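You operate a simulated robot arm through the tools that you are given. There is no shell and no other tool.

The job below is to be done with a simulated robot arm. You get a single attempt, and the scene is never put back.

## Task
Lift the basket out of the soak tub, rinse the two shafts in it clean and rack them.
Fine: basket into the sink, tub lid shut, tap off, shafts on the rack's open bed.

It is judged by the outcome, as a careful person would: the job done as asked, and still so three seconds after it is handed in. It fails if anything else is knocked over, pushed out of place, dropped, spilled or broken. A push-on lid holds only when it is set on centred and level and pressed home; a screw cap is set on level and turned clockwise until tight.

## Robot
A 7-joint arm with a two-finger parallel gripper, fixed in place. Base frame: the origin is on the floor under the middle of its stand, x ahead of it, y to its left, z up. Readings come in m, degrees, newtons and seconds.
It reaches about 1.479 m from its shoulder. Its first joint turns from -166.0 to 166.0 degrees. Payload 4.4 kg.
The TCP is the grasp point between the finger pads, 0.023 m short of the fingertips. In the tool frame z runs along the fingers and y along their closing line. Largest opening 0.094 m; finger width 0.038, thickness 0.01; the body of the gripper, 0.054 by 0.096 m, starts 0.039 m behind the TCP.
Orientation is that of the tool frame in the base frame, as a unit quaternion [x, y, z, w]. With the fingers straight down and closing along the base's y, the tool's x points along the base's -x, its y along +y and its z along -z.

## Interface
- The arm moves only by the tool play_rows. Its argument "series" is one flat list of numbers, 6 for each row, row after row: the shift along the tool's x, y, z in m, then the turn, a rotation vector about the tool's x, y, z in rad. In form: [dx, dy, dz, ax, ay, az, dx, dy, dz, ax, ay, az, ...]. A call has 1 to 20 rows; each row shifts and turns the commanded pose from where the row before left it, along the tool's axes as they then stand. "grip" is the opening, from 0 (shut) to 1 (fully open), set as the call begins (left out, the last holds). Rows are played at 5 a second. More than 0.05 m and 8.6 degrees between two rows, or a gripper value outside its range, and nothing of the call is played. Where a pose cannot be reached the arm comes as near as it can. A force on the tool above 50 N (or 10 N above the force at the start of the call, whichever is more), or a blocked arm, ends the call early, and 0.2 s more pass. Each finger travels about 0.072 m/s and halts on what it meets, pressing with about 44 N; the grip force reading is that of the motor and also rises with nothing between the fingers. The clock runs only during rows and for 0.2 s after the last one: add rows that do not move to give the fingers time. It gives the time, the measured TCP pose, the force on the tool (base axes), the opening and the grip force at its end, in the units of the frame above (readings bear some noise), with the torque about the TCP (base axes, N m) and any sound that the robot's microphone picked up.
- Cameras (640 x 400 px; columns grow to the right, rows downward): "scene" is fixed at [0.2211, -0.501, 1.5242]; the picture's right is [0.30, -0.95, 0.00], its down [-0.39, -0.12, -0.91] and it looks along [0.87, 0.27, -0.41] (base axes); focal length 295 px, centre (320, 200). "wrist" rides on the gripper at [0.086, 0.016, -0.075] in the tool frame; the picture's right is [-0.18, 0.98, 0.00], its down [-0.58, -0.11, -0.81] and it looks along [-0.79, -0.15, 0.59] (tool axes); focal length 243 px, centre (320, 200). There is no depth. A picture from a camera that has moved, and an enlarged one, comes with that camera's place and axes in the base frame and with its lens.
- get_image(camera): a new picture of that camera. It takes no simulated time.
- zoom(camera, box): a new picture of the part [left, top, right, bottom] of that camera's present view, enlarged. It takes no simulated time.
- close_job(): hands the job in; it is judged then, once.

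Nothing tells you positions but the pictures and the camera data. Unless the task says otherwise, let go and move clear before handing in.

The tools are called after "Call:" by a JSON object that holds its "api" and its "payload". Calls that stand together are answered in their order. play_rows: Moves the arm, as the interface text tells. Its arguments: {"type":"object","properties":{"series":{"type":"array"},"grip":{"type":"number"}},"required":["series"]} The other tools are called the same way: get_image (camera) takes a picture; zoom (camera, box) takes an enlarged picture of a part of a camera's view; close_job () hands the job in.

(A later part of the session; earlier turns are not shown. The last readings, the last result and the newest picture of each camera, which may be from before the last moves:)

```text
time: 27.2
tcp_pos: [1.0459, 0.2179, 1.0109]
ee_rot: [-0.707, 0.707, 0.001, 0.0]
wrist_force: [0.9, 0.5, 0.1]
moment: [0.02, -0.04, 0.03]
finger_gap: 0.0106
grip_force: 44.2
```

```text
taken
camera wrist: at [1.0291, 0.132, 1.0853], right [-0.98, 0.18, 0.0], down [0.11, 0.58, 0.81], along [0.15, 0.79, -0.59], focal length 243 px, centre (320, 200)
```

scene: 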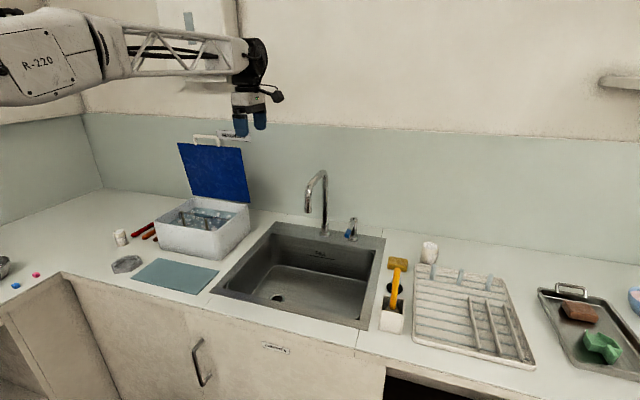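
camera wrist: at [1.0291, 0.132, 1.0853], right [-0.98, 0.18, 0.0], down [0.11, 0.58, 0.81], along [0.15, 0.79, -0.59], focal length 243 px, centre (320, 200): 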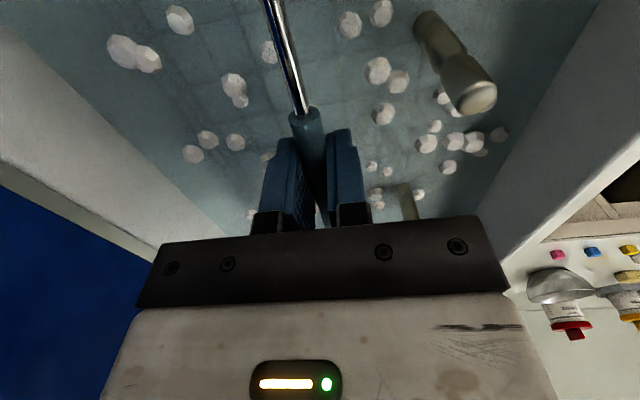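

The bail is gripped at a gap of about 10.6 mm. I'll lift slowly and watch the force.

Call:
{"api": "play_rows", "payload": {"series": [0, 0, -0.01, 0, 0, 0, 0, 0, -0.015, 0, 0, 0, 0, 0, -0.015, 0, 0, 0]}}

Call:
{"api": "get_image", "payload": {"camera": "wrist"}}

Call:
{"api": "zoom", "payload": {"camera": "scene", "box": [130, 90, 290, 270]}}

```text
time: 28.0
tcp_pos: [1.0482, 0.2184, 1.0515]
ee_rot: [0.708, -0.706, -0.001, 0.001]
wrist_force: [0.2, 0.4, -4.5]
moment: [-0.03, -0.1, -0.03]
finger_gap: 0.0107
grip_force: 43.8
```

```text
taken
camera wrist: at [1.0315, 0.1316, 1.1251], right [-0.98, 0.18, 0.0], down [0.11, 0.58, 0.81], along [0.15, 0.79, -0.59], focal length 243 px, centre (320, 200)
```

wrist: 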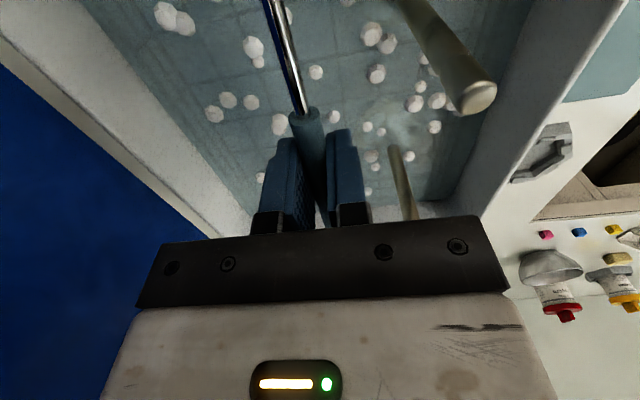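

```text
2.22 times, centred on (210, 180) of scene
camera zoom: at [0.2211, -0.501, 1.5242], right [0.3, -0.95, 0.0], down [-0.39, -0.12, -0.91], along [0.87, 0.27, -0.41], focal length 656 px, centre (564, 244)
```

zoom: 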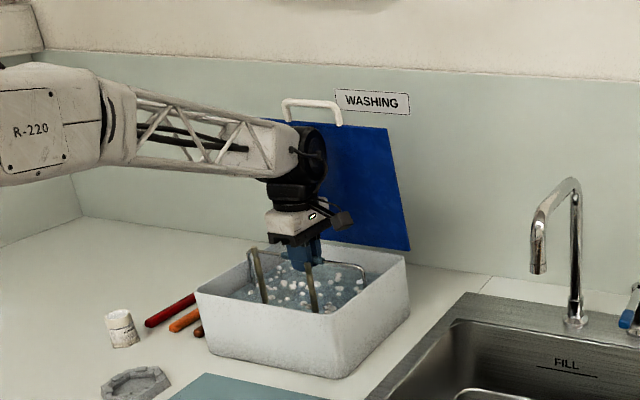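

Call:
{"api": "play_rows", "payload": {"series": [0, 0, -0.015, 0, 0, 0, 0, 0, -0.015, 0, 0, 0, 0, 0, -0.015, 0, 0, 0, 0, 0, -0.015, 0, 0, 0]}}

Call:
{"api": "get_image", "payload": {"camera": "wrist"}}

Call:
{"api": "zoom", "payload": {"camera": "scene", "box": [130, 90, 290, 270]}}

```text
time: 29.0
tcp_pos: [1.048, 0.2189, 1.1116]
ee_rot: [0.707, -0.707, 0.0, 0.001]
wrist_force: [0.0, 0.9, -4.6]
moment: [-0.01, -0.09, 0.05]
finger_gap: 0.0109
grip_force: 44.2
```

```text
taken
camera wrist: at [1.0311, 0.1322, 1.1852], right [-0.98, 0.18, 0.0], down [0.11, 0.58, 0.81], along [0.15, 0.79, -0.59], focal length 243 px, centre (320, 200)
```

wrist: 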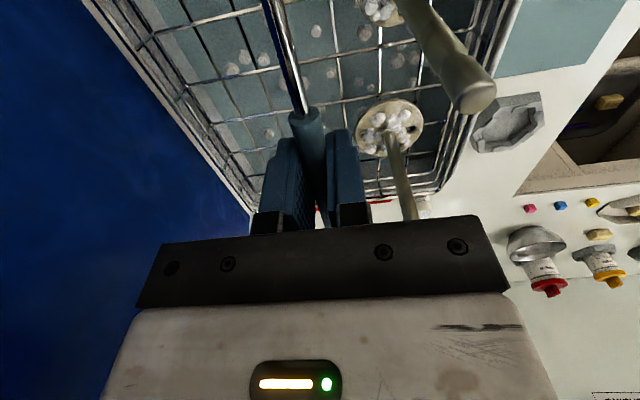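

```text
2.22 times, centred on (210, 180) of scene
camera zoom: at [0.2211, -0.501, 1.5242], right [0.3, -0.95, 0.0], down [-0.39, -0.12, -0.91], along [0.87, 0.27, -0.41], focal length 656 px, centre (564, 244)
```

zoom: 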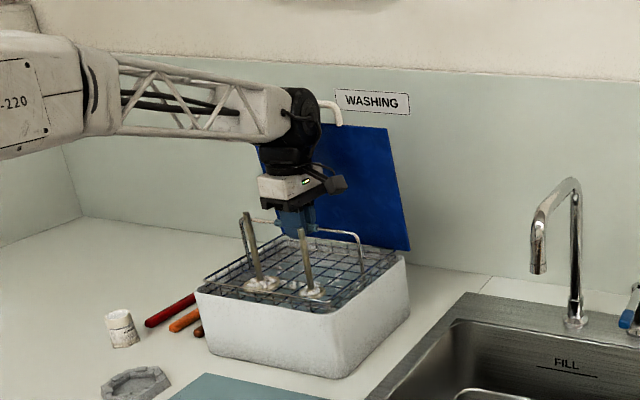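

Call:
{"api": "zoom", "payload": {"camera": "scene", "box": [165, 175, 245, 245]}}

Call:
{"api": "zoom", "payload": {"camera": "wrist", "box": [300, 0, 520, 220]}}

```text
5.71 times, centred on (205, 210) of scene
camera zoom: at [0.2211, -0.501, 1.5242], right [0.3, -0.95, 0.0], down [-0.39, -0.12, -0.91], along [0.87, 0.27, -0.41], focal length 1686 px, centre (977, 143)
```

zoom: 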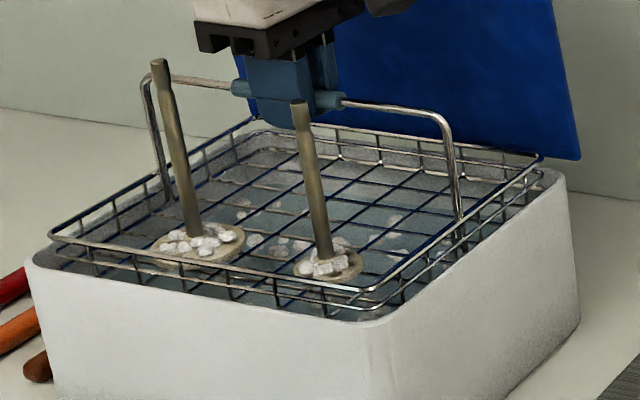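

```text
1.82 times, centred on (410, 110) of wrist
camera zoom: at [1.0311, 0.1322, 1.1852], right [-0.98, 0.18, 0.0], down [0.11, 0.58, 0.81], along [0.15, 0.79, -0.59], focal length 441 px, centre (156, 364)
```

zoom: 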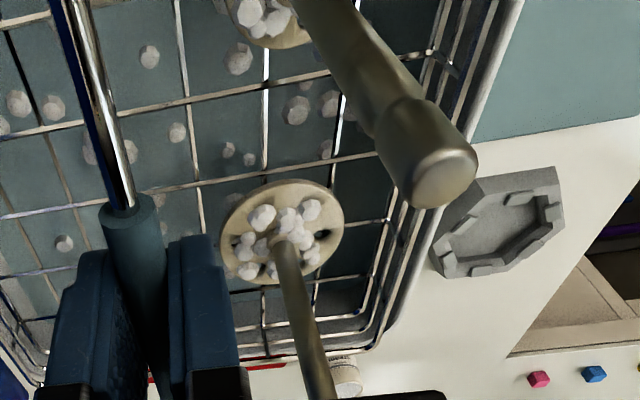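

The wire basket is about 0.20 × 0.24 m and light (about 0.45 kg). The two shafts stand upright in it on round disc feet, so I must keep it level and move gently. I'll lift clear of the tub, then pull forward away from the lid.

Call:
{"api": "play_rows", "payload": {"series": [0, 0, -0.012, 0, 0, 0, 0, 0, -0.016, 0, 0, 0, 0, 0, -0.016, 0, 0, 0, 0, 0, -0.012, 0, 0, 0, 0, 0, -0.006, 0, 0, 0, 0, 0, 0, 0, 0, 0]}}

Call:
{"api": "get_image", "payload": {"camera": "scene"}}

Call:
{"api": "zoom", "payload": {"camera": "scene", "box": [145, 140, 265, 260]}}

```text
time: 30.4
tcp_pos: [1.0456, 0.2194, 1.1746]
ee_rot: [-0.707, 0.708, 0.0, 0.0]
wrist_force: [-0.3, 0.1, -4.2]
moment: [-0.06, -0.06, 0.0]
finger_gap: 0.0106
grip_force: 44.1
```

```text
taken
```

scene: 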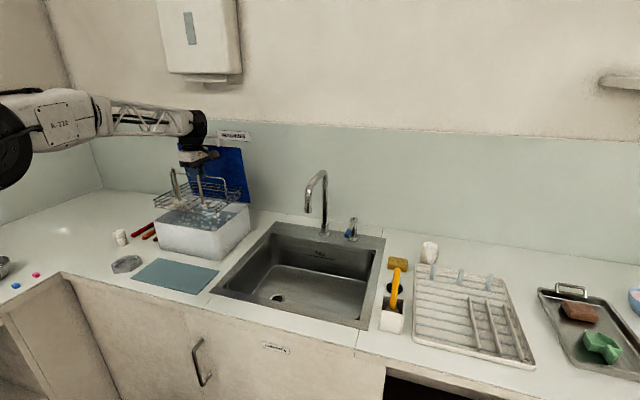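

```text
3.33 times, centred on (205, 200) of scene
camera zoom: at [0.2211, -0.501, 1.5242], right [0.3, -0.95, 0.0], down [-0.39, -0.12, -0.91], along [0.87, 0.27, -0.41], focal length 984 px, centre (703, 200)
```

zoom: 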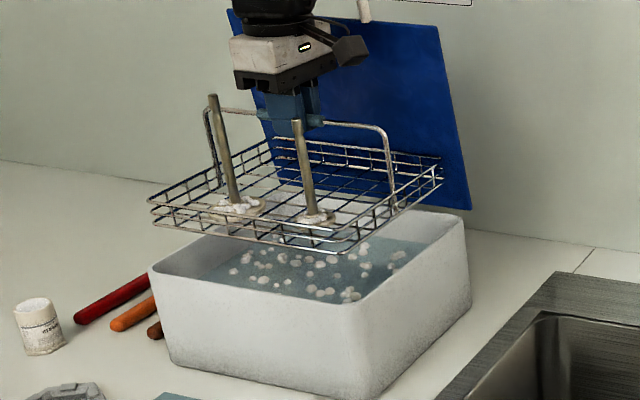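

Call:
{"api": "play_rows", "payload": {"series": [0, 0, 0, 0, 0, 0, 0, 0, 0, 0, 0, 0, 0, 0, 0, 0, 0, 0, 0, 0, 0, 0, 0, 0, 0, 0, 0, 0, 0, 0, 0, 0, 0, 0, 0, 0, 0, 0, 0, 0, 0, 0, 0, 0, 0, 0, 0, 0, 0, 0, 0, 0, 0, 0, 0, 0, 0, 0, 0, 0, 0, 0, 0, 0, 0, 0]}}

Call:
{"api": "play_rows", "payload": {"series": [0.006, 0.006, 0, 0, 0, 0, 0.012, 0.0125, 0, 0, 0, 0, 0.016, 0.0135, 0, 0, 0, 0, 0.016, 0.0135, 0, 0, 0, 0, 0.016, 0.0135, 0, 0, 0, 0, 0.016, 0.0135, 0, 0, 0, 0, 0.016, 0.0135, 0, 0, 0, 0, 0.016, 0.0135, 0, 0, 0, 0, 0.016, 0.0135, 0, 0, 0, 0, 0.016, 0.0135, 0, 0, 0, 0, 0.016, 0.0135, 0, 0, 0, 0, 0.016, 0.0135, 0, 0, 0, 0, 0.016, 0.0135, 0, 0, 0, 0, 0.016, 0.0135, 0, 0, 0, 0, 0.016, 0.0135, 0, 0, 0, 0, 0.008, 0.004, 0, 0, 0, 0]}}

Call:
{"api": "get_image", "payload": {"camera": "scene"}}

Call:
{"api": "get_image", "payload": {"camera": "wrist"}}

```text
time: 32.8
tcp_pos: [1.0449, 0.2199, 1.1748]
ee_rot: [0.707, -0.707, -0.001, 0.0]
wrist_force: [0.1, -0.3, -3.5]
moment: [-0.08, -0.09, 0.0]
finger_gap: 0.0109
grip_force: 44.1
```

```text
time: 36.2
tcp_pos: [0.8491, -0.0146, 1.1736]
ee_rot: [-0.707, 0.707, 0.001, 0.0]
wrist_force: [0.5, -0.8, -3.7]
moment: [0.0, -0.04, 0.0]
finger_gap: 0.0104
grip_force: 44.0
```

```text
taken
```

scene: 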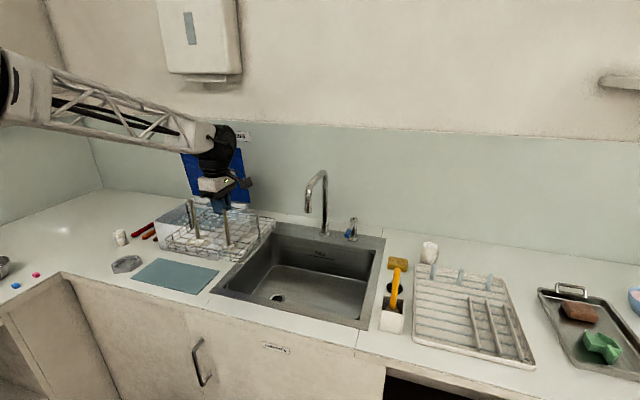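

```text
taken
camera wrist: at [0.833, -0.1016, 1.2477], right [-0.98, 0.18, 0.0], down [0.11, 0.58, 0.81], along [0.15, 0.79, -0.59], focal length 243 px, centre (320, 200)
```

wrist: 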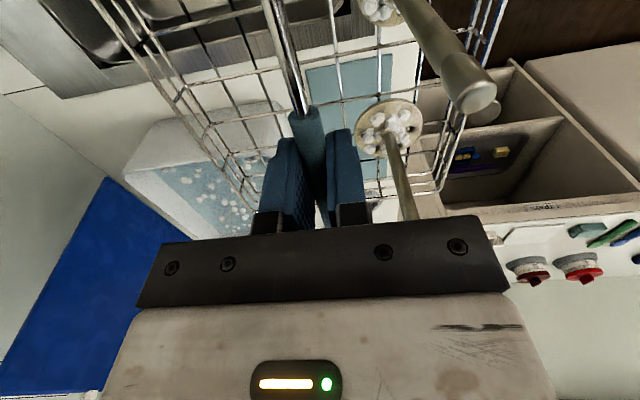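

Call:
{"api": "play_rows", "payload": {"series": [0.008, 0, 0, 0, 0, 0, 0.0165, 0, 0, 0, 0, 0, 0.02, 0, 0, 0, 0, 0, 0.02, 0, 0, 0, 0, 0, 0.02, 0, 0, 0, 0, 0, 0.02, 0, 0, 0, 0, 0, 0.02, 0, 0, 0, 0, 0, 0.02, 0, 0, 0, 0, 0, 0.02, 0, 0, 0, 0, 0, 0.02, 0, 0, 0, 0, 0, 0.02, 0, 0, 0, 0, 0, 0.02, 0, 0, 0, 0, 0, 0.02, 0, 0, 0, 0, 0, 0.0125, 0, 0, 0, 0, 0, 0.006, 0, 0, 0, 0, 0, 0, 0, 0, 0, 0, 0]}}

Call:
{"api": "get_image", "payload": {"camera": "scene"}}

Call:
{"api": "get_image", "payload": {"camera": "wrist"}}

```text
time: 39.6
tcp_pos: [0.849, -0.2795, 1.1762]
ee_rot: [0.707, -0.707, 0.0, 0.001]
wrist_force: [-0.6, 0.2, -4.0]
moment: [-0.02, -0.05, 0.0]
finger_gap: 0.0107
grip_force: 44.0
```

```text
taken
```

scene: 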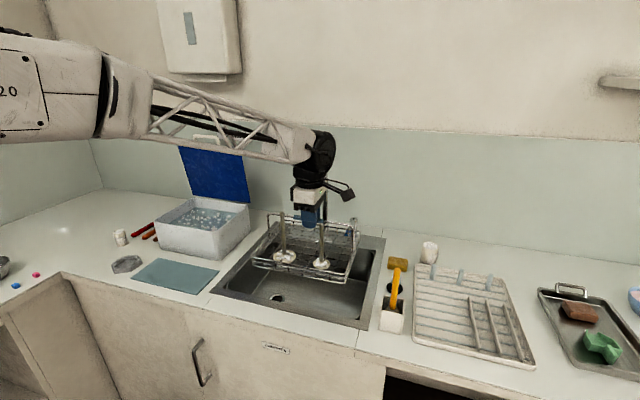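

```text
taken
camera wrist: at [0.8324, -0.3655, 1.2494], right [-0.98, 0.18, 0.0], down [0.11, 0.58, 0.81], along [0.15, 0.79, -0.59], focal length 243 px, centre (320, 200)
```

wrist: 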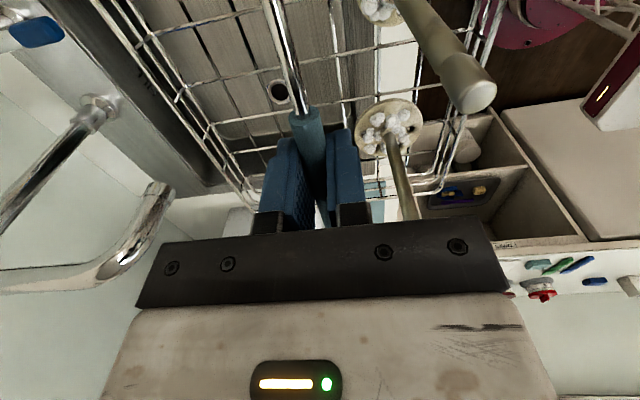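

Call:
{"api": "play_rows", "payload": {"series": [0, 0, 0.01, 0, 0, 0, 0, 0, 0.018, 0, 0, 0, 0, 0, 0.018, 0, 0, 0, 0, 0, 0.018, 0, 0, 0, 0, 0, 0.012, 0, 0, 0, 0, -0.008, 0, 0, 0, 0, 0, -0.016, 0, 0, 0, 0, 0, -0.018, 0, 0, 0, 0, 0, -0.018, 0, 0, 0, 0, 0, -0.018, 0, 0, 0, 0, 0, -0.01, 0, 0, 0, 0, 0, 0, 0, 0, 0, 0]}}

Call:
{"api": "get_image", "payload": {"camera": "scene"}}

Call:
{"api": "get_image", "payload": {"camera": "wrist"}}

```text
time: 42.2
tcp_pos: [0.9375, -0.2785, 1.0967]
ee_rot: [-0.707, 0.707, 0.001, 0.0]
wrist_force: [0.4, -0.9, -4.5]
moment: [-0.03, -0.09, 0.0]
finger_gap: 0.0105
grip_force: 44.1
```

```text
taken
```

scene: 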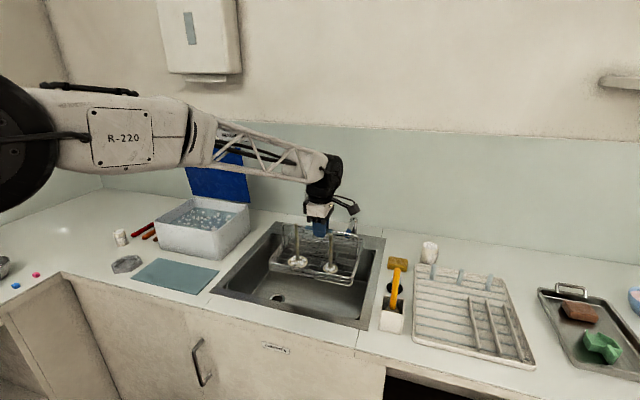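

```text
taken
camera wrist: at [0.92, -0.3652, 1.1719], right [-0.98, 0.18, 0.0], down [0.11, 0.58, 0.81], along [0.15, 0.79, -0.59], focal length 243 px, centre (320, 200)
```

wrist: 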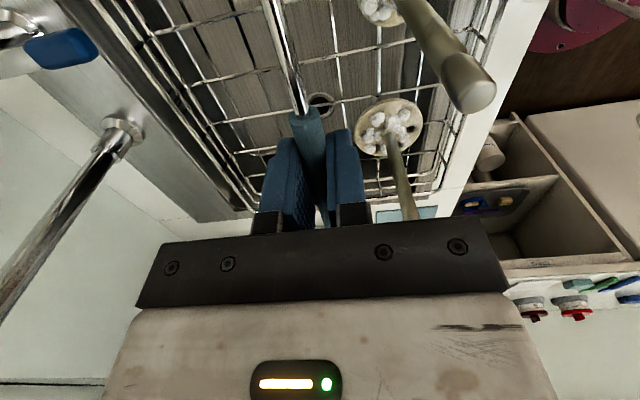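

Call:
{"api": "play_rows", "payload": {"series": [0, 0, 0.012, 0, 0, 0, 0, 0, 0.02, 0, 0, 0, 0, 0, 0.02, 0, 0, 0, 0, 0, 0.02, 0, 0, 0, 0, 0, 0.02, 0, 0, 0, 0, 0, 0.02, 0, 0, 0, 0, 0, 0.012, 0, 0, 0]}}

Call:
{"api": "get_image", "payload": {"camera": "scene"}}

Call:
{"api": "zoom", "payload": {"camera": "scene", "box": [210, 150, 400, 340]}}

Call:
{"api": "get_image", "payload": {"camera": "wrist"}}

```text
time: 43.8
tcp_pos: [0.9359, -0.2772, 0.9733]
ee_rot: [0.707, -0.707, -0.001, 0.001]
wrist_force: [0.6, 0.1, -3.9]
moment: [-0.05, -0.08, 0.03]
finger_gap: 0.0108
grip_force: 43.8
```

```text
taken
```

scene: 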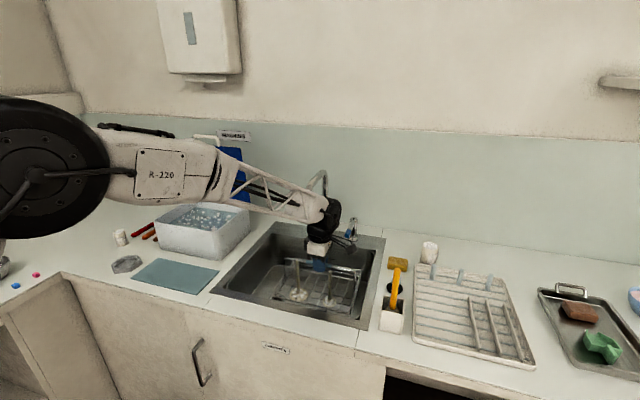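

```text
2.11 times, centred on (305, 245) of scene
camera zoom: at [0.2211, -0.501, 1.5242], right [0.3, -0.95, 0.0], down [-0.39, -0.12, -0.91], along [0.87, 0.27, -0.41], focal length 621 px, centre (352, 105)
```

zoom: 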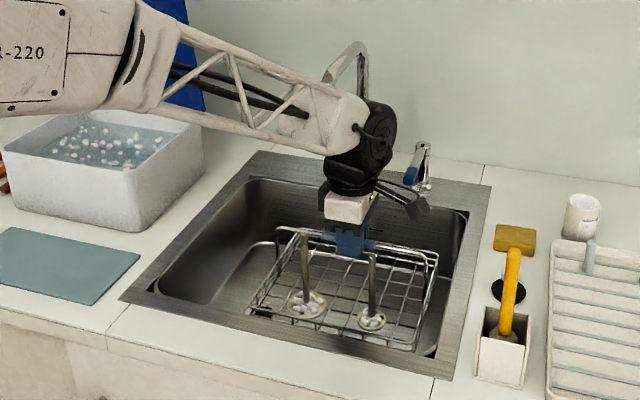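

```text
taken
camera wrist: at [0.9201, -0.3643, 1.0474], right [-0.98, 0.18, 0.0], down [0.11, 0.58, 0.81], along [0.15, 0.79, -0.59], focal length 243 px, centre (320, 200)
```

wrist: 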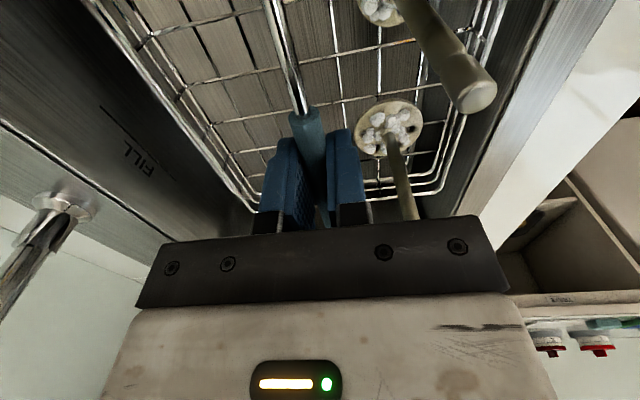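

Call:
{"api": "play_rows", "payload": {"series": [0, 0, 0.015, 0, 0, 0, 0, 0, 0.02, 0, 0, 0, 0, 0, 0.02, 0, 0, 0, 0, 0, 0.01, 0, 0, 0, 0, 0, 0.005, 0, 0, 0]}}

Call:
{"api": "zoom", "payload": {"camera": "scene", "box": [210, 150, 400, 340]}}

Call:
{"api": "get_image", "payload": {"camera": "wrist"}}

```text
time: 45.0
tcp_pos: [0.9362, -0.2781, 0.9037]
ee_rot: [-0.707, 0.707, 0.001, -0.001]
wrist_force: [0.0, -0.2, -3.8]
moment: [-0.02, -0.06, 0.01]
finger_gap: 0.0107
grip_force: 44.2
```

```text
2.11 times, centred on (305, 245) of scene
camera zoom: at [0.2211, -0.501, 1.5242], right [0.3, -0.95, 0.0], down [-0.39, -0.12, -0.91], along [0.87, 0.27, -0.41], focal length 621 px, centre (352, 105)
```

zoom: 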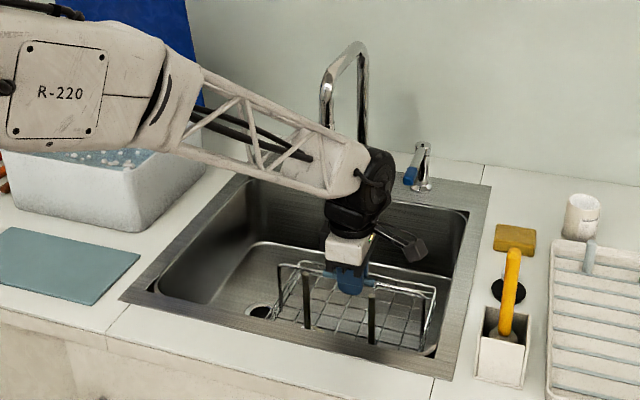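

```text
taken
camera wrist: at [0.9197, -0.3645, 0.9783], right [-0.98, 0.18, 0.0], down [0.11, 0.58, 0.81], along [0.15, 0.79, -0.59], focal length 243 px, centre (320, 200)
```

wrist: 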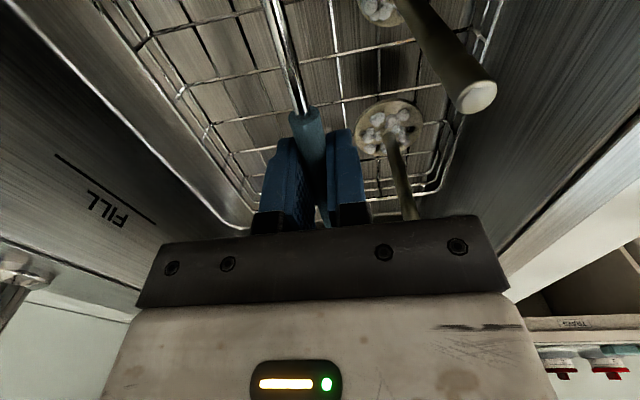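

Call:
{"api": "play_rows", "payload": {"series": [0, 0, 0.006, 0, 0, 0, 0, 0, 0.006, 0, 0, 0, 0, 0, 0.005, 0, 0, 0]}}

Call:
{"api": "play_rows", "payload": {"series": [0, 0, 0.004, 0, 0, 0, 0, 0, 0.004, 0, 0, 0]}}

```text
time: 45.8
tcp_pos: [0.9364, -0.2778, 0.8874]
ee_rot: [0.708, -0.707, -0.001, 0.001]
wrist_force: [-0.1, -0.6, -3.3]
moment: [-0.04, -0.09, 0.02]
finger_gap: 0.0107
grip_force: 43.7
```

```text
time: 46.4
tcp_pos: [0.9381, -0.2776, 0.8783]
ee_rot: [-0.707, 0.707, 0.001, 0.0]
wrist_force: [-0.8, -0.3, -3.5]
moment: [-0.01, -0.07, -0.03]
finger_gap: 0.0103
grip_force: 44.2
```

Call:
{"api": "play_rows", "payload": {"series": [0, 0, 0.004, 0, 0, 0, 0, 0, 0.004, 0, 0, 0]}}

Call:
{"api": "zoom", "payload": {"camera": "scene", "box": [270, 230, 380, 340]}}

```text
time: 47.0
tcp_pos: [0.9363, -0.277, 0.8718]
ee_rot: [-0.707, 0.707, 0.0, -0.001]
wrist_force: [-0.1, -0.4, -4.1]
moment: [-0.06, -0.08, -0.02]
finger_gap: 0.0106
grip_force: 44.1
```

```text
3.64 times, centred on (325, 285) of scene
camera zoom: at [0.2211, -0.501, 1.5242], right [0.3, -0.95, 0.0], down [-0.39, -0.12, -0.91], along [0.87, 0.27, -0.41], focal length 1073 px, centre (302, -109)
```

zoom: 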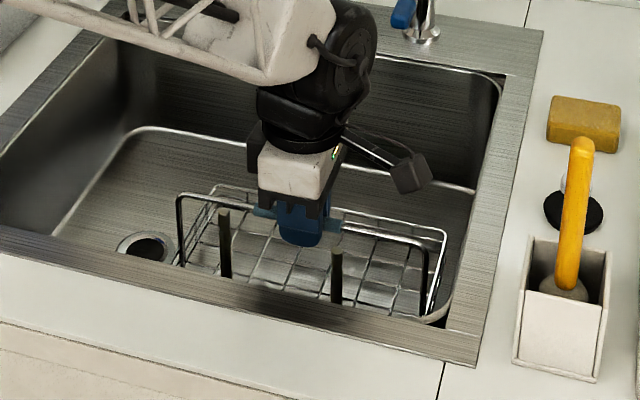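

Call:
{"api": "play_rows", "payload": {"series": [0, 0, 0.004, 0, 0, 0, 0, 0, 0.004, 0, 0, 0]}}

Call:
{"api": "play_rows", "payload": {"series": [0, 0, 0.004, 0, 0, 0, 0, 0, 0.004, 0, 0, 0]}}

Call:
{"api": "play_rows", "payload": {"series": [0, 0, 0.004, 0, 0, 0]}}

Call:
{"api": "get_image", "payload": {"camera": "wrist"}}

```text
time: 47.6
tcp_pos: [0.9374, -0.2776, 0.8647]
ee_rot: [-0.707, 0.707, 0.001, -0.001]
wrist_force: [0.0, -0.5, -3.2]
moment: [-0.03, -0.05, 0.01]
finger_gap: 0.0107
grip_force: 44.3
```

```text
time: 48.2
tcp_pos: [0.9358, -0.2768, 0.8561]
ee_rot: [0.707, -0.707, -0.001, 0.001]
wrist_force: [0.0, -0.6, -2.1]
moment: [0.11, 0.03, 0.0]
finger_gap: 0.0109
grip_force: 43.8
```

```text
time: 48.6
tcp_pos: [0.9364, -0.2769, 0.8546]
ee_rot: [-0.707, 0.707, -0.001, 0.0]
wrist_force: [-8.5, 4.7, 25.7]
moment: [0.81, 0.1, 0.08]
finger_gap: 0.0107
grip_force: 43.6
```

```text
taken
camera wrist: at [0.9201, -0.3643, 0.9294], right [-0.98, 0.18, 0.0], down [0.11, 0.58, 0.81], along [0.15, 0.79, -0.59], focal length 243 px, centre (320, 200)
```

wrist: 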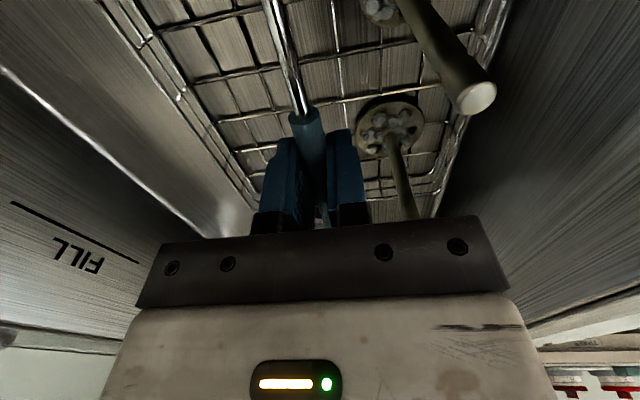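

Call:
{"api": "play_rows", "payload": {"series": [0, 0, -0.002, 0, 0, 0]}}

```text
time: 49.0
tcp_pos: [0.9371, -0.2783, 0.8535]
ee_rot: [-0.707, 0.707, 0.0, 0.0]
wrist_force: [-4.0, 10.3, 27.0]
moment: [-0.56, 0.05, -0.06]
finger_gap: 0.0106
grip_force: 43.7
```

Call:
{"api": "play_rows", "payload": {"series": [0, 0, -0.002, 0, 0, 0, 0, 0, 0, 0, 0, 0]}}

Call:
{"api": "zoom", "payload": {"camera": "scene", "box": [270, 230, 380, 340]}}

```text
time: 49.6
tcp_pos: [0.9355, -0.2784, 0.8549]
ee_rot: [-0.707, 0.708, 0.001, -0.001]
wrist_force: [4.3, -1.9, 6.6]
moment: [-1.15, -0.06, 0.29]
finger_gap: 0.011
grip_force: 43.8
```

```text
3.64 times, centred on (325, 285) of scene
camera zoom: at [0.2211, -0.501, 1.5242], right [0.3, -0.95, 0.0], down [-0.39, -0.12, -0.91], along [0.87, 0.27, -0.41], focal length 1073 px, centre (302, -109)
```

zoom: 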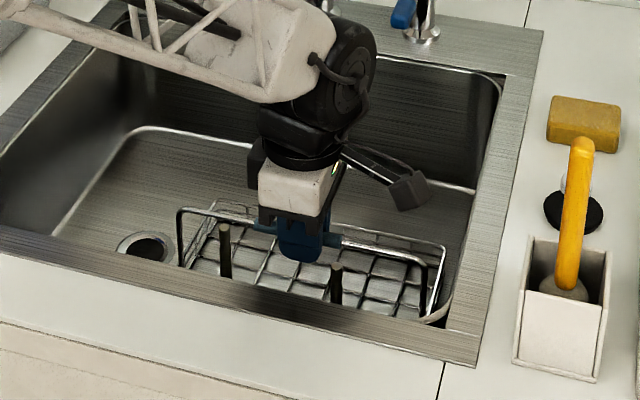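

Call:
{"api": "play_rows", "payload": {"series": [0, 0, 0, 0, 0, 0, 0, 0, 0, 0, 0, 0, 0, 0, 0, 0, 0, 0], "grip": 0.5}}

Call:
{"api": "get_image", "payload": {"camera": "wrist"}}

Call:
{"api": "zoom", "payload": {"camera": "scene", "box": [270, 230, 380, 340]}}

```text
time: 50.4
tcp_pos: [0.936, -0.2787, 0.8565]
ee_rot: [0.707, -0.707, -0.001, 0.001]
wrist_force: [0.4, -0.5, 0.9]
moment: [-0.04, 0.01, -0.01]
finger_gap: 0.047
grip_force: 0.1
```

```text
taken
camera wrist: at [0.9195, -0.3649, 0.9299], right [-0.98, 0.18, 0.0], down [0.11, 0.58, 0.81], along [0.15, 0.79, -0.59], focal length 243 px, centre (320, 200)
```

wrist: 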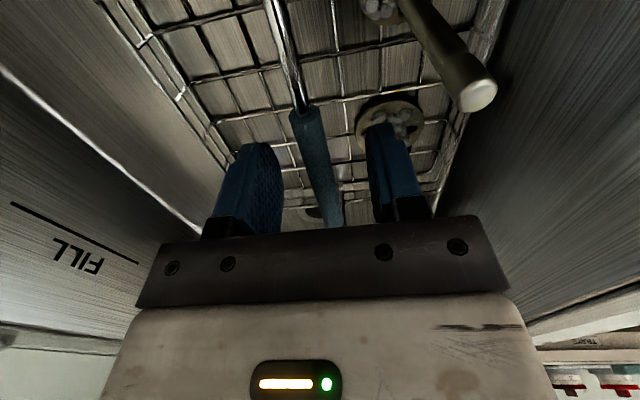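

```text
3.64 times, centred on (325, 285) of scene
camera zoom: at [0.2211, -0.501, 1.5242], right [0.3, -0.95, 0.0], down [-0.39, -0.12, -0.91], along [0.87, 0.27, -0.41], focal length 1073 px, centre (302, -109)
```

zoom: 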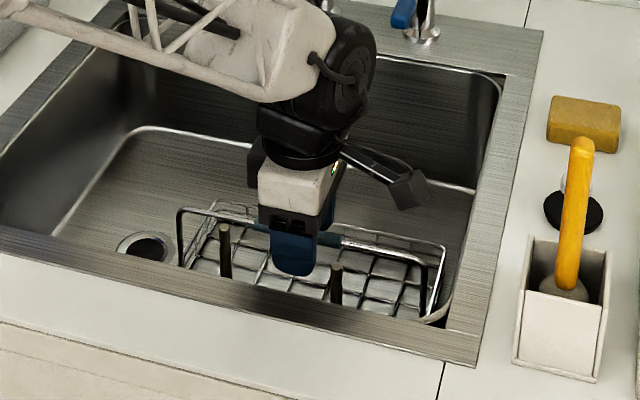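

Call:
{"api": "play_rows", "payload": {"series": [0, 0, -0.01, 0, 0, 0, 0, 0, -0.02, 0, 0, 0, 0, 0, -0.03, 0, 0, 0, 0, 0, -0.03, 0, 0, 0, 0, 0, -0.03, 0, 0, 0, 0, 0, -0.03, 0, 0, 0, 0, 0, -0.03, 0, 0, 0, 0, 0, -0.03, 0, 0, 0, 0, 0, -0.03, 0, 0, 0]}}

Call:
{"api": "get_image", "payload": {"camera": "wrist"}}

Call:
{"api": "get_image", "payload": {"camera": "scene"}}

```text
time: 52.4
tcp_pos: [0.9373, -0.2757, 1.093]
ee_rot: [-0.707, 0.707, 0.001, 0.0]
wrist_force: [0.2, -0.2, -0.4]
moment: [0.02, 0.02, 0.0]
finger_gap: 0.0472
grip_force: 0.0
```

```text
taken
camera wrist: at [0.9214, -0.3636, 1.1672], right [-0.98, 0.18, 0.0], down [0.11, 0.58, 0.81], along [0.15, 0.79, -0.59], focal length 243 px, centre (320, 200)
```

wrist: 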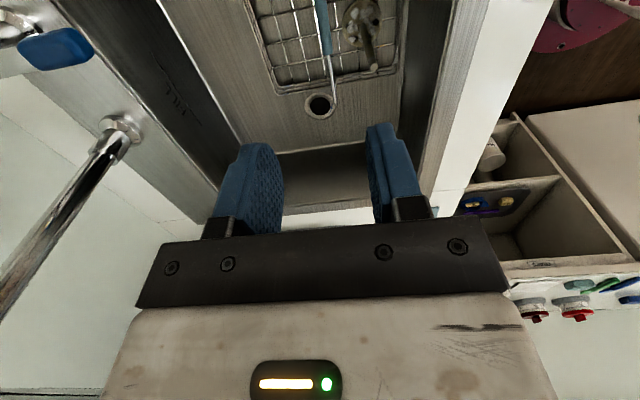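

```text
taken
```

scene: 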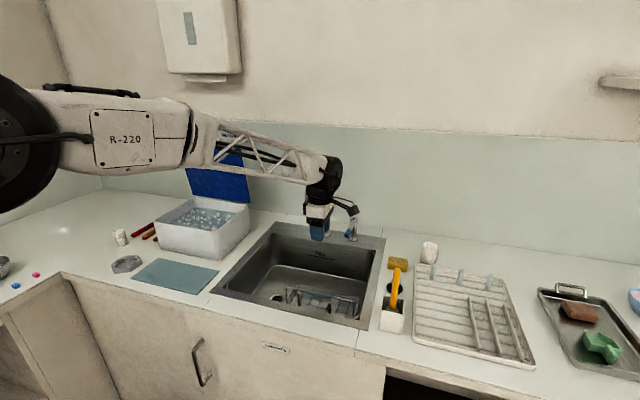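

Call:
{"api": "zoom", "payload": {"camera": "scene", "box": [260, 250, 390, 340]}}

Call:
{"api": "zoom", "payload": {"camera": "wrist", "box": [220, 0, 440, 140]}}

```text
4.44 times, centred on (325, 295) of scene
camera zoom: at [0.2211, -0.501, 1.5242], right [0.3, -0.95, 0.0], down [-0.39, -0.12, -0.91], along [0.87, 0.27, -0.41], focal length 1312 px, centre (298, -222)
```

zoom: 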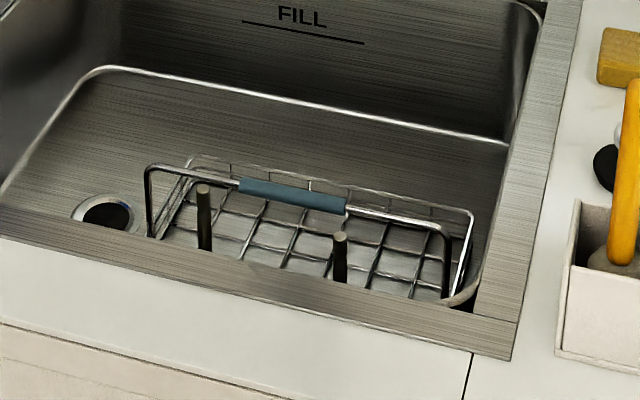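

```text
2.86 times, centred on (330, 70) of wrist
camera zoom: at [0.9214, -0.3636, 1.1672], right [-0.98, 0.18, 0.0], down [0.11, 0.58, 0.81], along [0.15, 0.79, -0.59], focal length 693 px, centre (291, 571)
```

zoom: 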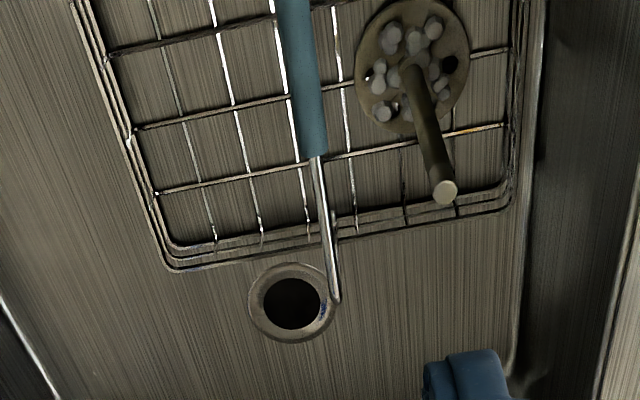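

The basket is sitting flat in the sink with both shafts upright. Next I'll go back and close the tub lid, so I'm lifting clear and travelling to the lid handle.

Call:
{"api": "play_rows", "payload": {"series": [0, 0.01, -0.035, 0, 0, 0, 0, 0.01, -0.035, 0, 0, 0, 0, 0.01, -0.035, 0, 0, 0, 0, 0.01, -0.035, 0, 0, 0, 0, 0.01, -0.035, 0, 0, 0, 0, 0.01, -0.035, 0, 0, 0, -0.0416, 0, -0.006, 0, 0, 0, -0.0416, 0, -0.006, 0, 0, 0, -0.0416, 0, -0.006, 0, 0, 0, -0.0416, 0, -0.006, 0, 0, 0, -0.0416, 0, -0.006, 0, 0, 0, -0.0416, 0, -0.006, 0, 0, 0, -0.0416, 0, -0.006, 0, 0, 0, -0.0416, 0, -0.006, 0, 0, 0, -0.0416, 0, -0.006, 0, 0, 0, -0.0416, 0, -0.006, 0, 0, 0, -0.0416, 0, -0.006, 0, 0, 0, -0.0416, 0, -0.006, 0, 0, 0]}}

Call:
{"api": "play_rows", "payload": {"series": [0, 0, 0, 0.131, 0, 0, 0, 0, 0, 0.131, 0, 0, 0, 0, 0, 0.131, 0, 0, 0, 0, 0, 0.131, 0, 0], "grip": 0.4}}

Call:
{"api": "get_image", "payload": {"camera": "wrist"}}

Call:
{"api": "get_image", "payload": {"camera": "scene"}}

```text
time: 56.2
tcp_pos: [0.8785, 0.2186, 1.3777]
ee_rot: [-0.706, 0.708, 0.001, 0.0]
wrist_force: [-0.1, 0.8, -0.5]
moment: [-0.01, -0.04, 0.0]
finger_gap: 0.0467
grip_force: 0.0
```

```text
time: 57.2
tcp_pos: [0.8762, 0.2203, 1.377]
ee_rot: [0.683, -0.683, 0.184, -0.183]
wrist_force: [0.6, 0.8, -0.4]
moment: [-0.02, 0.02, 0.01]
finger_gap: 0.0371
grip_force: 0.1
```

```text
taken
camera wrist: at [0.8251, 0.1339, 1.4335], right [-0.85, 0.18, -0.49], down [-0.31, 0.58, 0.75], along [0.43, 0.79, -0.44], focal length 243 px, centre (320, 200)
```

wrist: 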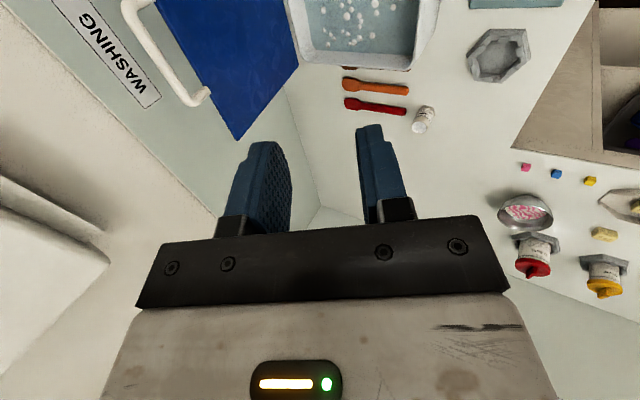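

```text
taken
```

scene: 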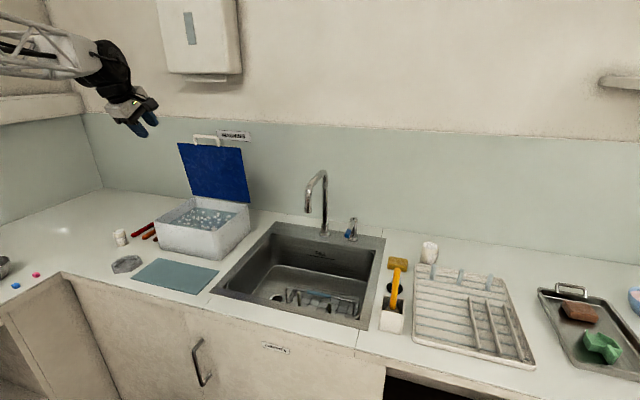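

Call:
{"api": "zoom", "payload": {"camera": "wrist", "box": [100, 0, 260, 140]}}

Call:
{"api": "zoom", "payload": {"camera": "scene", "box": [165, 120, 265, 220]}}

```text
2.86 times, centred on (180, 70) of wrist
camera zoom: at [0.8251, 0.1339, 1.4335], right [-0.85, 0.18, -0.49], down [-0.31, 0.58, 0.75], along [0.43, 0.79, -0.44], focal length 693 px, centre (720, 571)
```

zoom: 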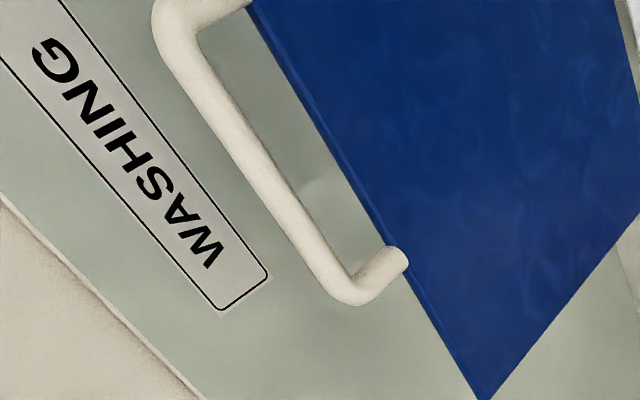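

```text
4.00 times, centred on (215, 170) of scene
camera zoom: at [0.2211, -0.501, 1.5242], right [0.3, -0.95, 0.0], down [-0.39, -0.12, -0.91], along [0.87, 0.27, -0.41], focal length 1180 px, centre (740, 320)
```

zoom: 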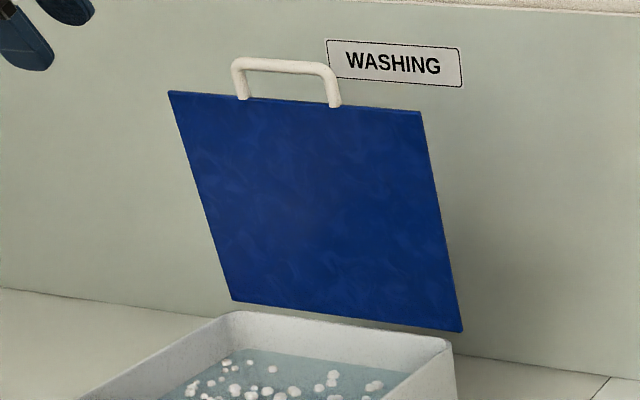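

Call:
{"api": "play_rows", "payload": {"series": [-0.0008, -0.0307, 0.017, 0, 0, 0, -0.0008, -0.0307, 0.017, 0, 0, 0, -0.0008, -0.0307, 0.017, 0, 0, 0, -0.0008, -0.0307, 0.017, 0, 0, 0, -0.0008, -0.0307, 0.017, 0, 0, 0, -0.0008, -0.0307, 0.017, 0, 0, 0]}}

Call:
{"api": "get_image", "payload": {"camera": "wrist"}}

Call:
{"api": "get_image", "payload": {"camera": "scene"}}

```text
time: 58.6
tcp_pos: [1.0886, 0.2214, 1.3788]
ee_rot: [-0.683, 0.683, -0.183, 0.183]
wrist_force: [-0.3, 0.0, 1.8]
moment: [0.0, 0.02, 0.01]
finger_gap: 0.0375
grip_force: 0.0
```

```text
taken
camera wrist: at [1.0369, 0.1345, 1.4351], right [-0.85, 0.18, -0.49], down [-0.31, 0.58, 0.75], along [0.42, 0.79, -0.44], focal length 243 px, centre (320, 200)
```

wrist: 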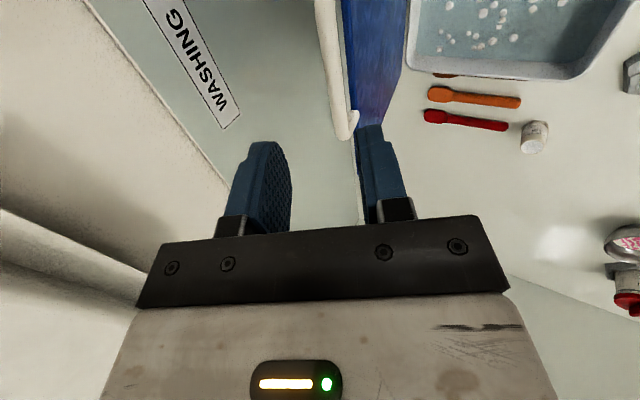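

```text
taken
```

scene: 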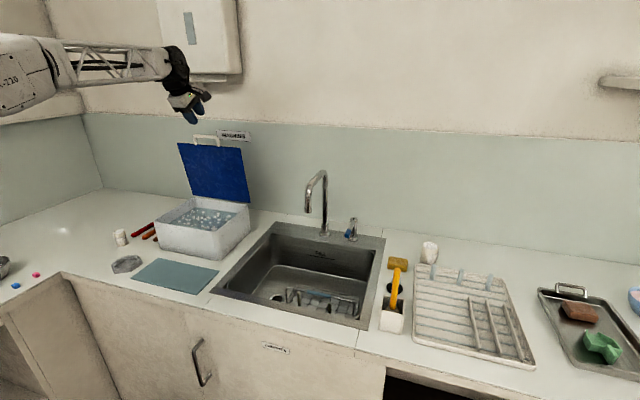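

Call:
{"api": "zoom", "payload": {"camera": "wrist", "box": [220, 0, 420, 200]}}

```text
2.00 times, centred on (320, 100) of wrist
camera zoom: at [1.0369, 0.1345, 1.4351], right [-0.85, 0.18, -0.49], down [-0.31, 0.58, 0.75], along [0.42, 0.79, -0.44], focal length 485 px, centre (320, 400)
```

zoom: 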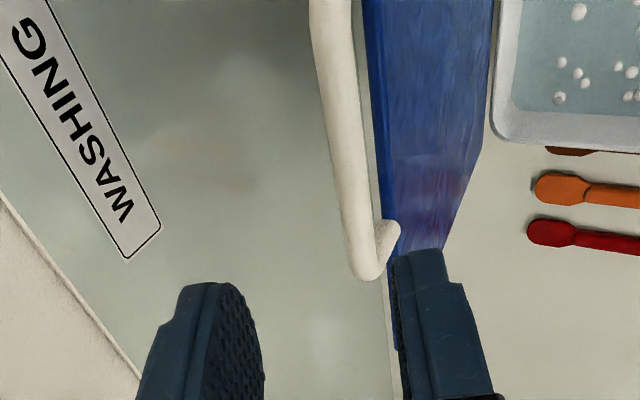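

Call:
{"api": "play_rows", "payload": {"series": [-0.001, 0.0037, 0.0237, 0, 0, 0, -0.001, 0.0036, 0.0237, 0, 0, 0, -0.001, 0.0036, 0.0237, 0, 0, 0]}}

Call:
{"api": "get_image", "payload": {"camera": "wrist"}}

Call:
{"api": "zoom", "payload": {"camera": "scene", "box": [165, 70, 265, 170]}}

```text
time: 59.4
tcp_pos: [1.1143, 0.228, 1.3129]
ee_rot: [0.683, -0.683, 0.183, -0.183]
wrist_force: [-0.4, 0.6, 0.3]
moment: [-0.02, 0.04, -0.02]
finger_gap: 0.0374
grip_force: 0.0
```

```text
taken
camera wrist: at [1.0631, 0.1414, 1.3686], right [-0.85, 0.18, -0.49], down [-0.31, 0.58, 0.75], along [0.42, 0.79, -0.44], focal length 243 px, centre (320, 200)
```

wrist: 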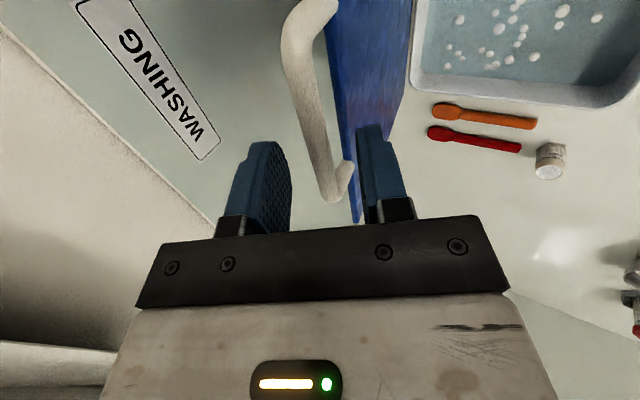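

```text
4.00 times, centred on (215, 120) of scene
camera zoom: at [0.2211, -0.501, 1.5242], right [0.3, -0.95, 0.0], down [-0.39, -0.12, -0.91], along [0.87, 0.27, -0.41], focal length 1180 px, centre (740, 520)
```

zoom: 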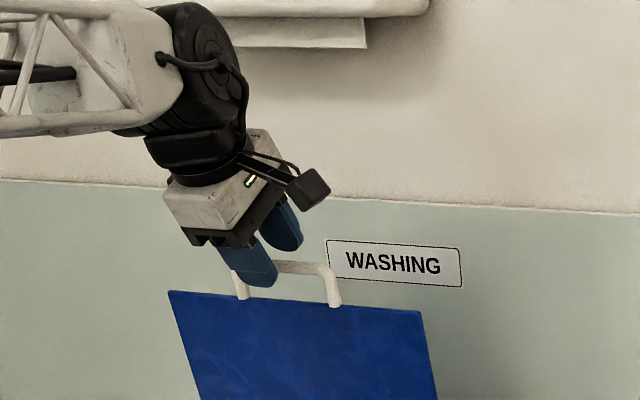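

Call:
{"api": "play_rows", "payload": {"series": [0, 0, 0.014, 0, 0, 0, 0, 0, 0.014, 0, 0, 0]}}

Call:
{"api": "get_image", "payload": {"camera": "wrist"}}

Call:
{"api": "zoom", "payload": {"camera": "scene", "box": [165, 70, 265, 170]}}

```text
time: 60.0
tcp_pos: [1.1282, 0.2293, 1.2886]
ee_rot: [-0.683, 0.683, -0.183, 0.183]
wrist_force: [-0.5, 1.0, 0.5]
moment: [0.01, -0.01, 0.03]
finger_gap: 0.0376
grip_force: 0.0
```

```text
taken
camera wrist: at [1.0766, 0.1417, 1.3446], right [-0.85, 0.18, -0.49], down [-0.31, 0.58, 0.75], along [0.42, 0.79, -0.44], focal length 243 px, centre (320, 200)
```

wrist: 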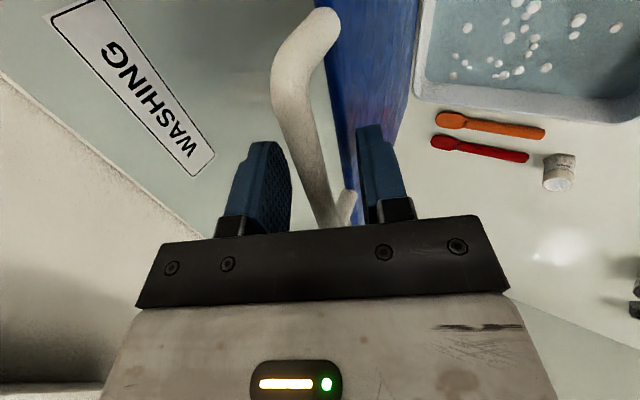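

```text
4.00 times, centred on (215, 120) of scene
camera zoom: at [0.2211, -0.501, 1.5242], right [0.3, -0.95, 0.0], down [-0.39, -0.12, -0.91], along [0.87, 0.27, -0.41], focal length 1180 px, centre (740, 520)
```

zoom: 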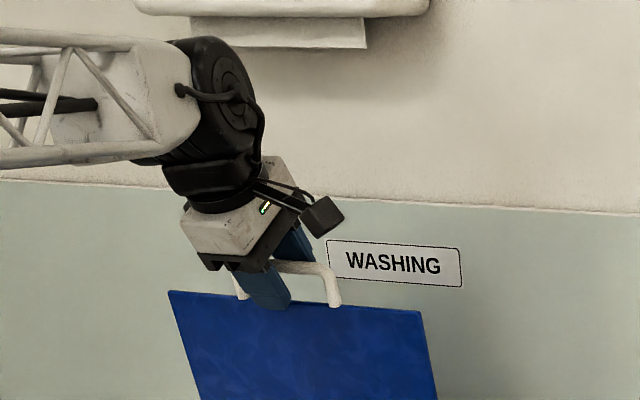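

The bar is caged between the fingers. I'll narrow the gap to about 23 mm and draw the lid forward and down along its arc without clamping it.

Call:
{"api": "play_rows", "payload": {"series": [0, 0, 0, 0, 0, 0, 0, 0, 0, 0, 0, 0, 0, 0.0282, -0.0078, 0.0349, 0, 0, 0, 0.0218, -0.0062, 0.0349, 0, 0, 0, 0.0223, -0.005, 0.0349, 0, 0, 0, 0.0224, -0.0038, 0.0349, 0, 0], "grip": 0.25}}

Call:
{"api": "get_image", "payload": {"camera": "wrist"}}

Call:
{"api": "zoom", "payload": {"camera": "scene", "box": [130, 90, 290, 270]}}

```text
time: 61.4
tcp_pos: [1.036, 0.2295, 1.2549]
ee_rot: [-0.668, 0.669, -0.23, 0.23]
wrist_force: [0.1, -0.3, -1.1]
moment: [0.0, -0.03, 0.01]
finger_gap: 0.0237
grip_force: 0.1
```

```text
taken
camera wrist: at [0.9777, 0.1429, 1.3037], right [-0.77, 0.18, -0.6], down [-0.41, 0.58, 0.7], along [0.48, 0.79, -0.37], focal length 243 px, centre (320, 200)
```

wrist: 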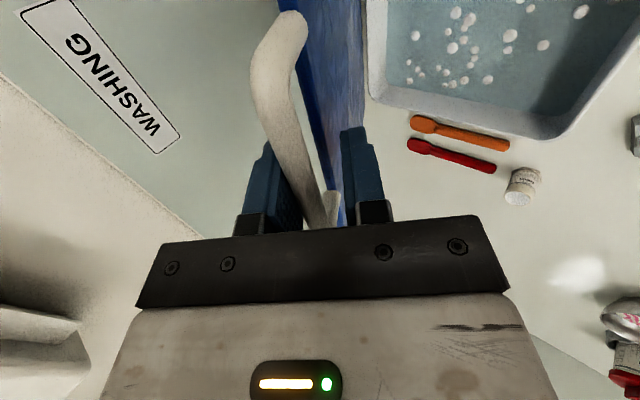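

```text
2.22 times, centred on (210, 180) of scene
camera zoom: at [0.2211, -0.501, 1.5242], right [0.3, -0.95, 0.0], down [-0.39, -0.12, -0.91], along [0.87, 0.27, -0.41], focal length 656 px, centre (564, 244)
```

zoom: 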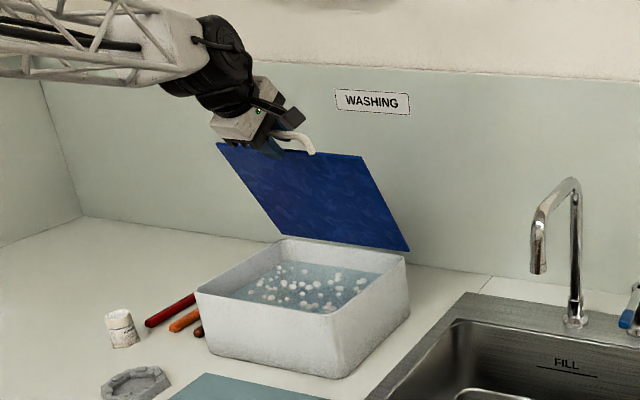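

Pulling the lid down works with almost no force. I'll continue along the arc.

Call:
{"api": "play_rows", "payload": {"series": [0, 0.0227, -0.0028, 0.0349, 0, 0, 0, 0.0228, -0.0016, 0.0349, 0, 0, 0, 0.0228, -0.0004, 0.0349, 0, 0, 0, 0.0228, 0.0008, 0.0349, 0, 0, 0, 0.0228, 0.0021, 0.0349, 0, 0]}}

Call:
{"api": "get_image", "payload": {"camera": "wrist"}}

Call:
{"api": "zoom", "payload": {"camera": "scene", "box": [130, 90, 290, 270]}}

```text
time: 62.6
tcp_pos: [0.9511, 0.2291, 1.1826]
ee_rot: [0.646, -0.646, 0.288, -0.287]
wrist_force: [-1.0, 0.2, 0.4]
moment: [0.01, -0.03, 0.01]
finger_gap: 0.0237
grip_force: 0.1
```

```text
taken
camera wrist: at [0.8846, 0.1423, 1.22], right [-0.66, 0.18, -0.73], down [-0.53, 0.58, 0.62], along [0.54, 0.79, -0.29], focal length 243 px, centre (320, 200)
```

wrist: 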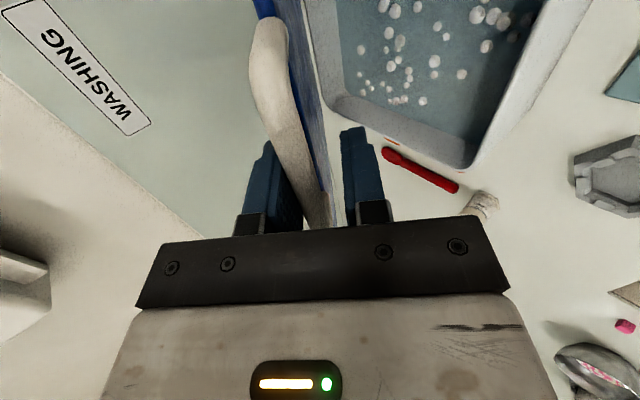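

```text
2.22 times, centred on (210, 180) of scene
camera zoom: at [0.2211, -0.501, 1.5242], right [0.3, -0.95, 0.0], down [-0.39, -0.12, -0.91], along [0.87, 0.27, -0.41], focal length 656 px, centre (564, 244)
```

zoom: 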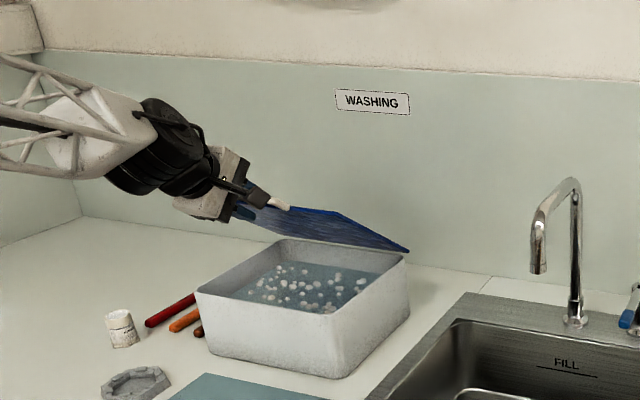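

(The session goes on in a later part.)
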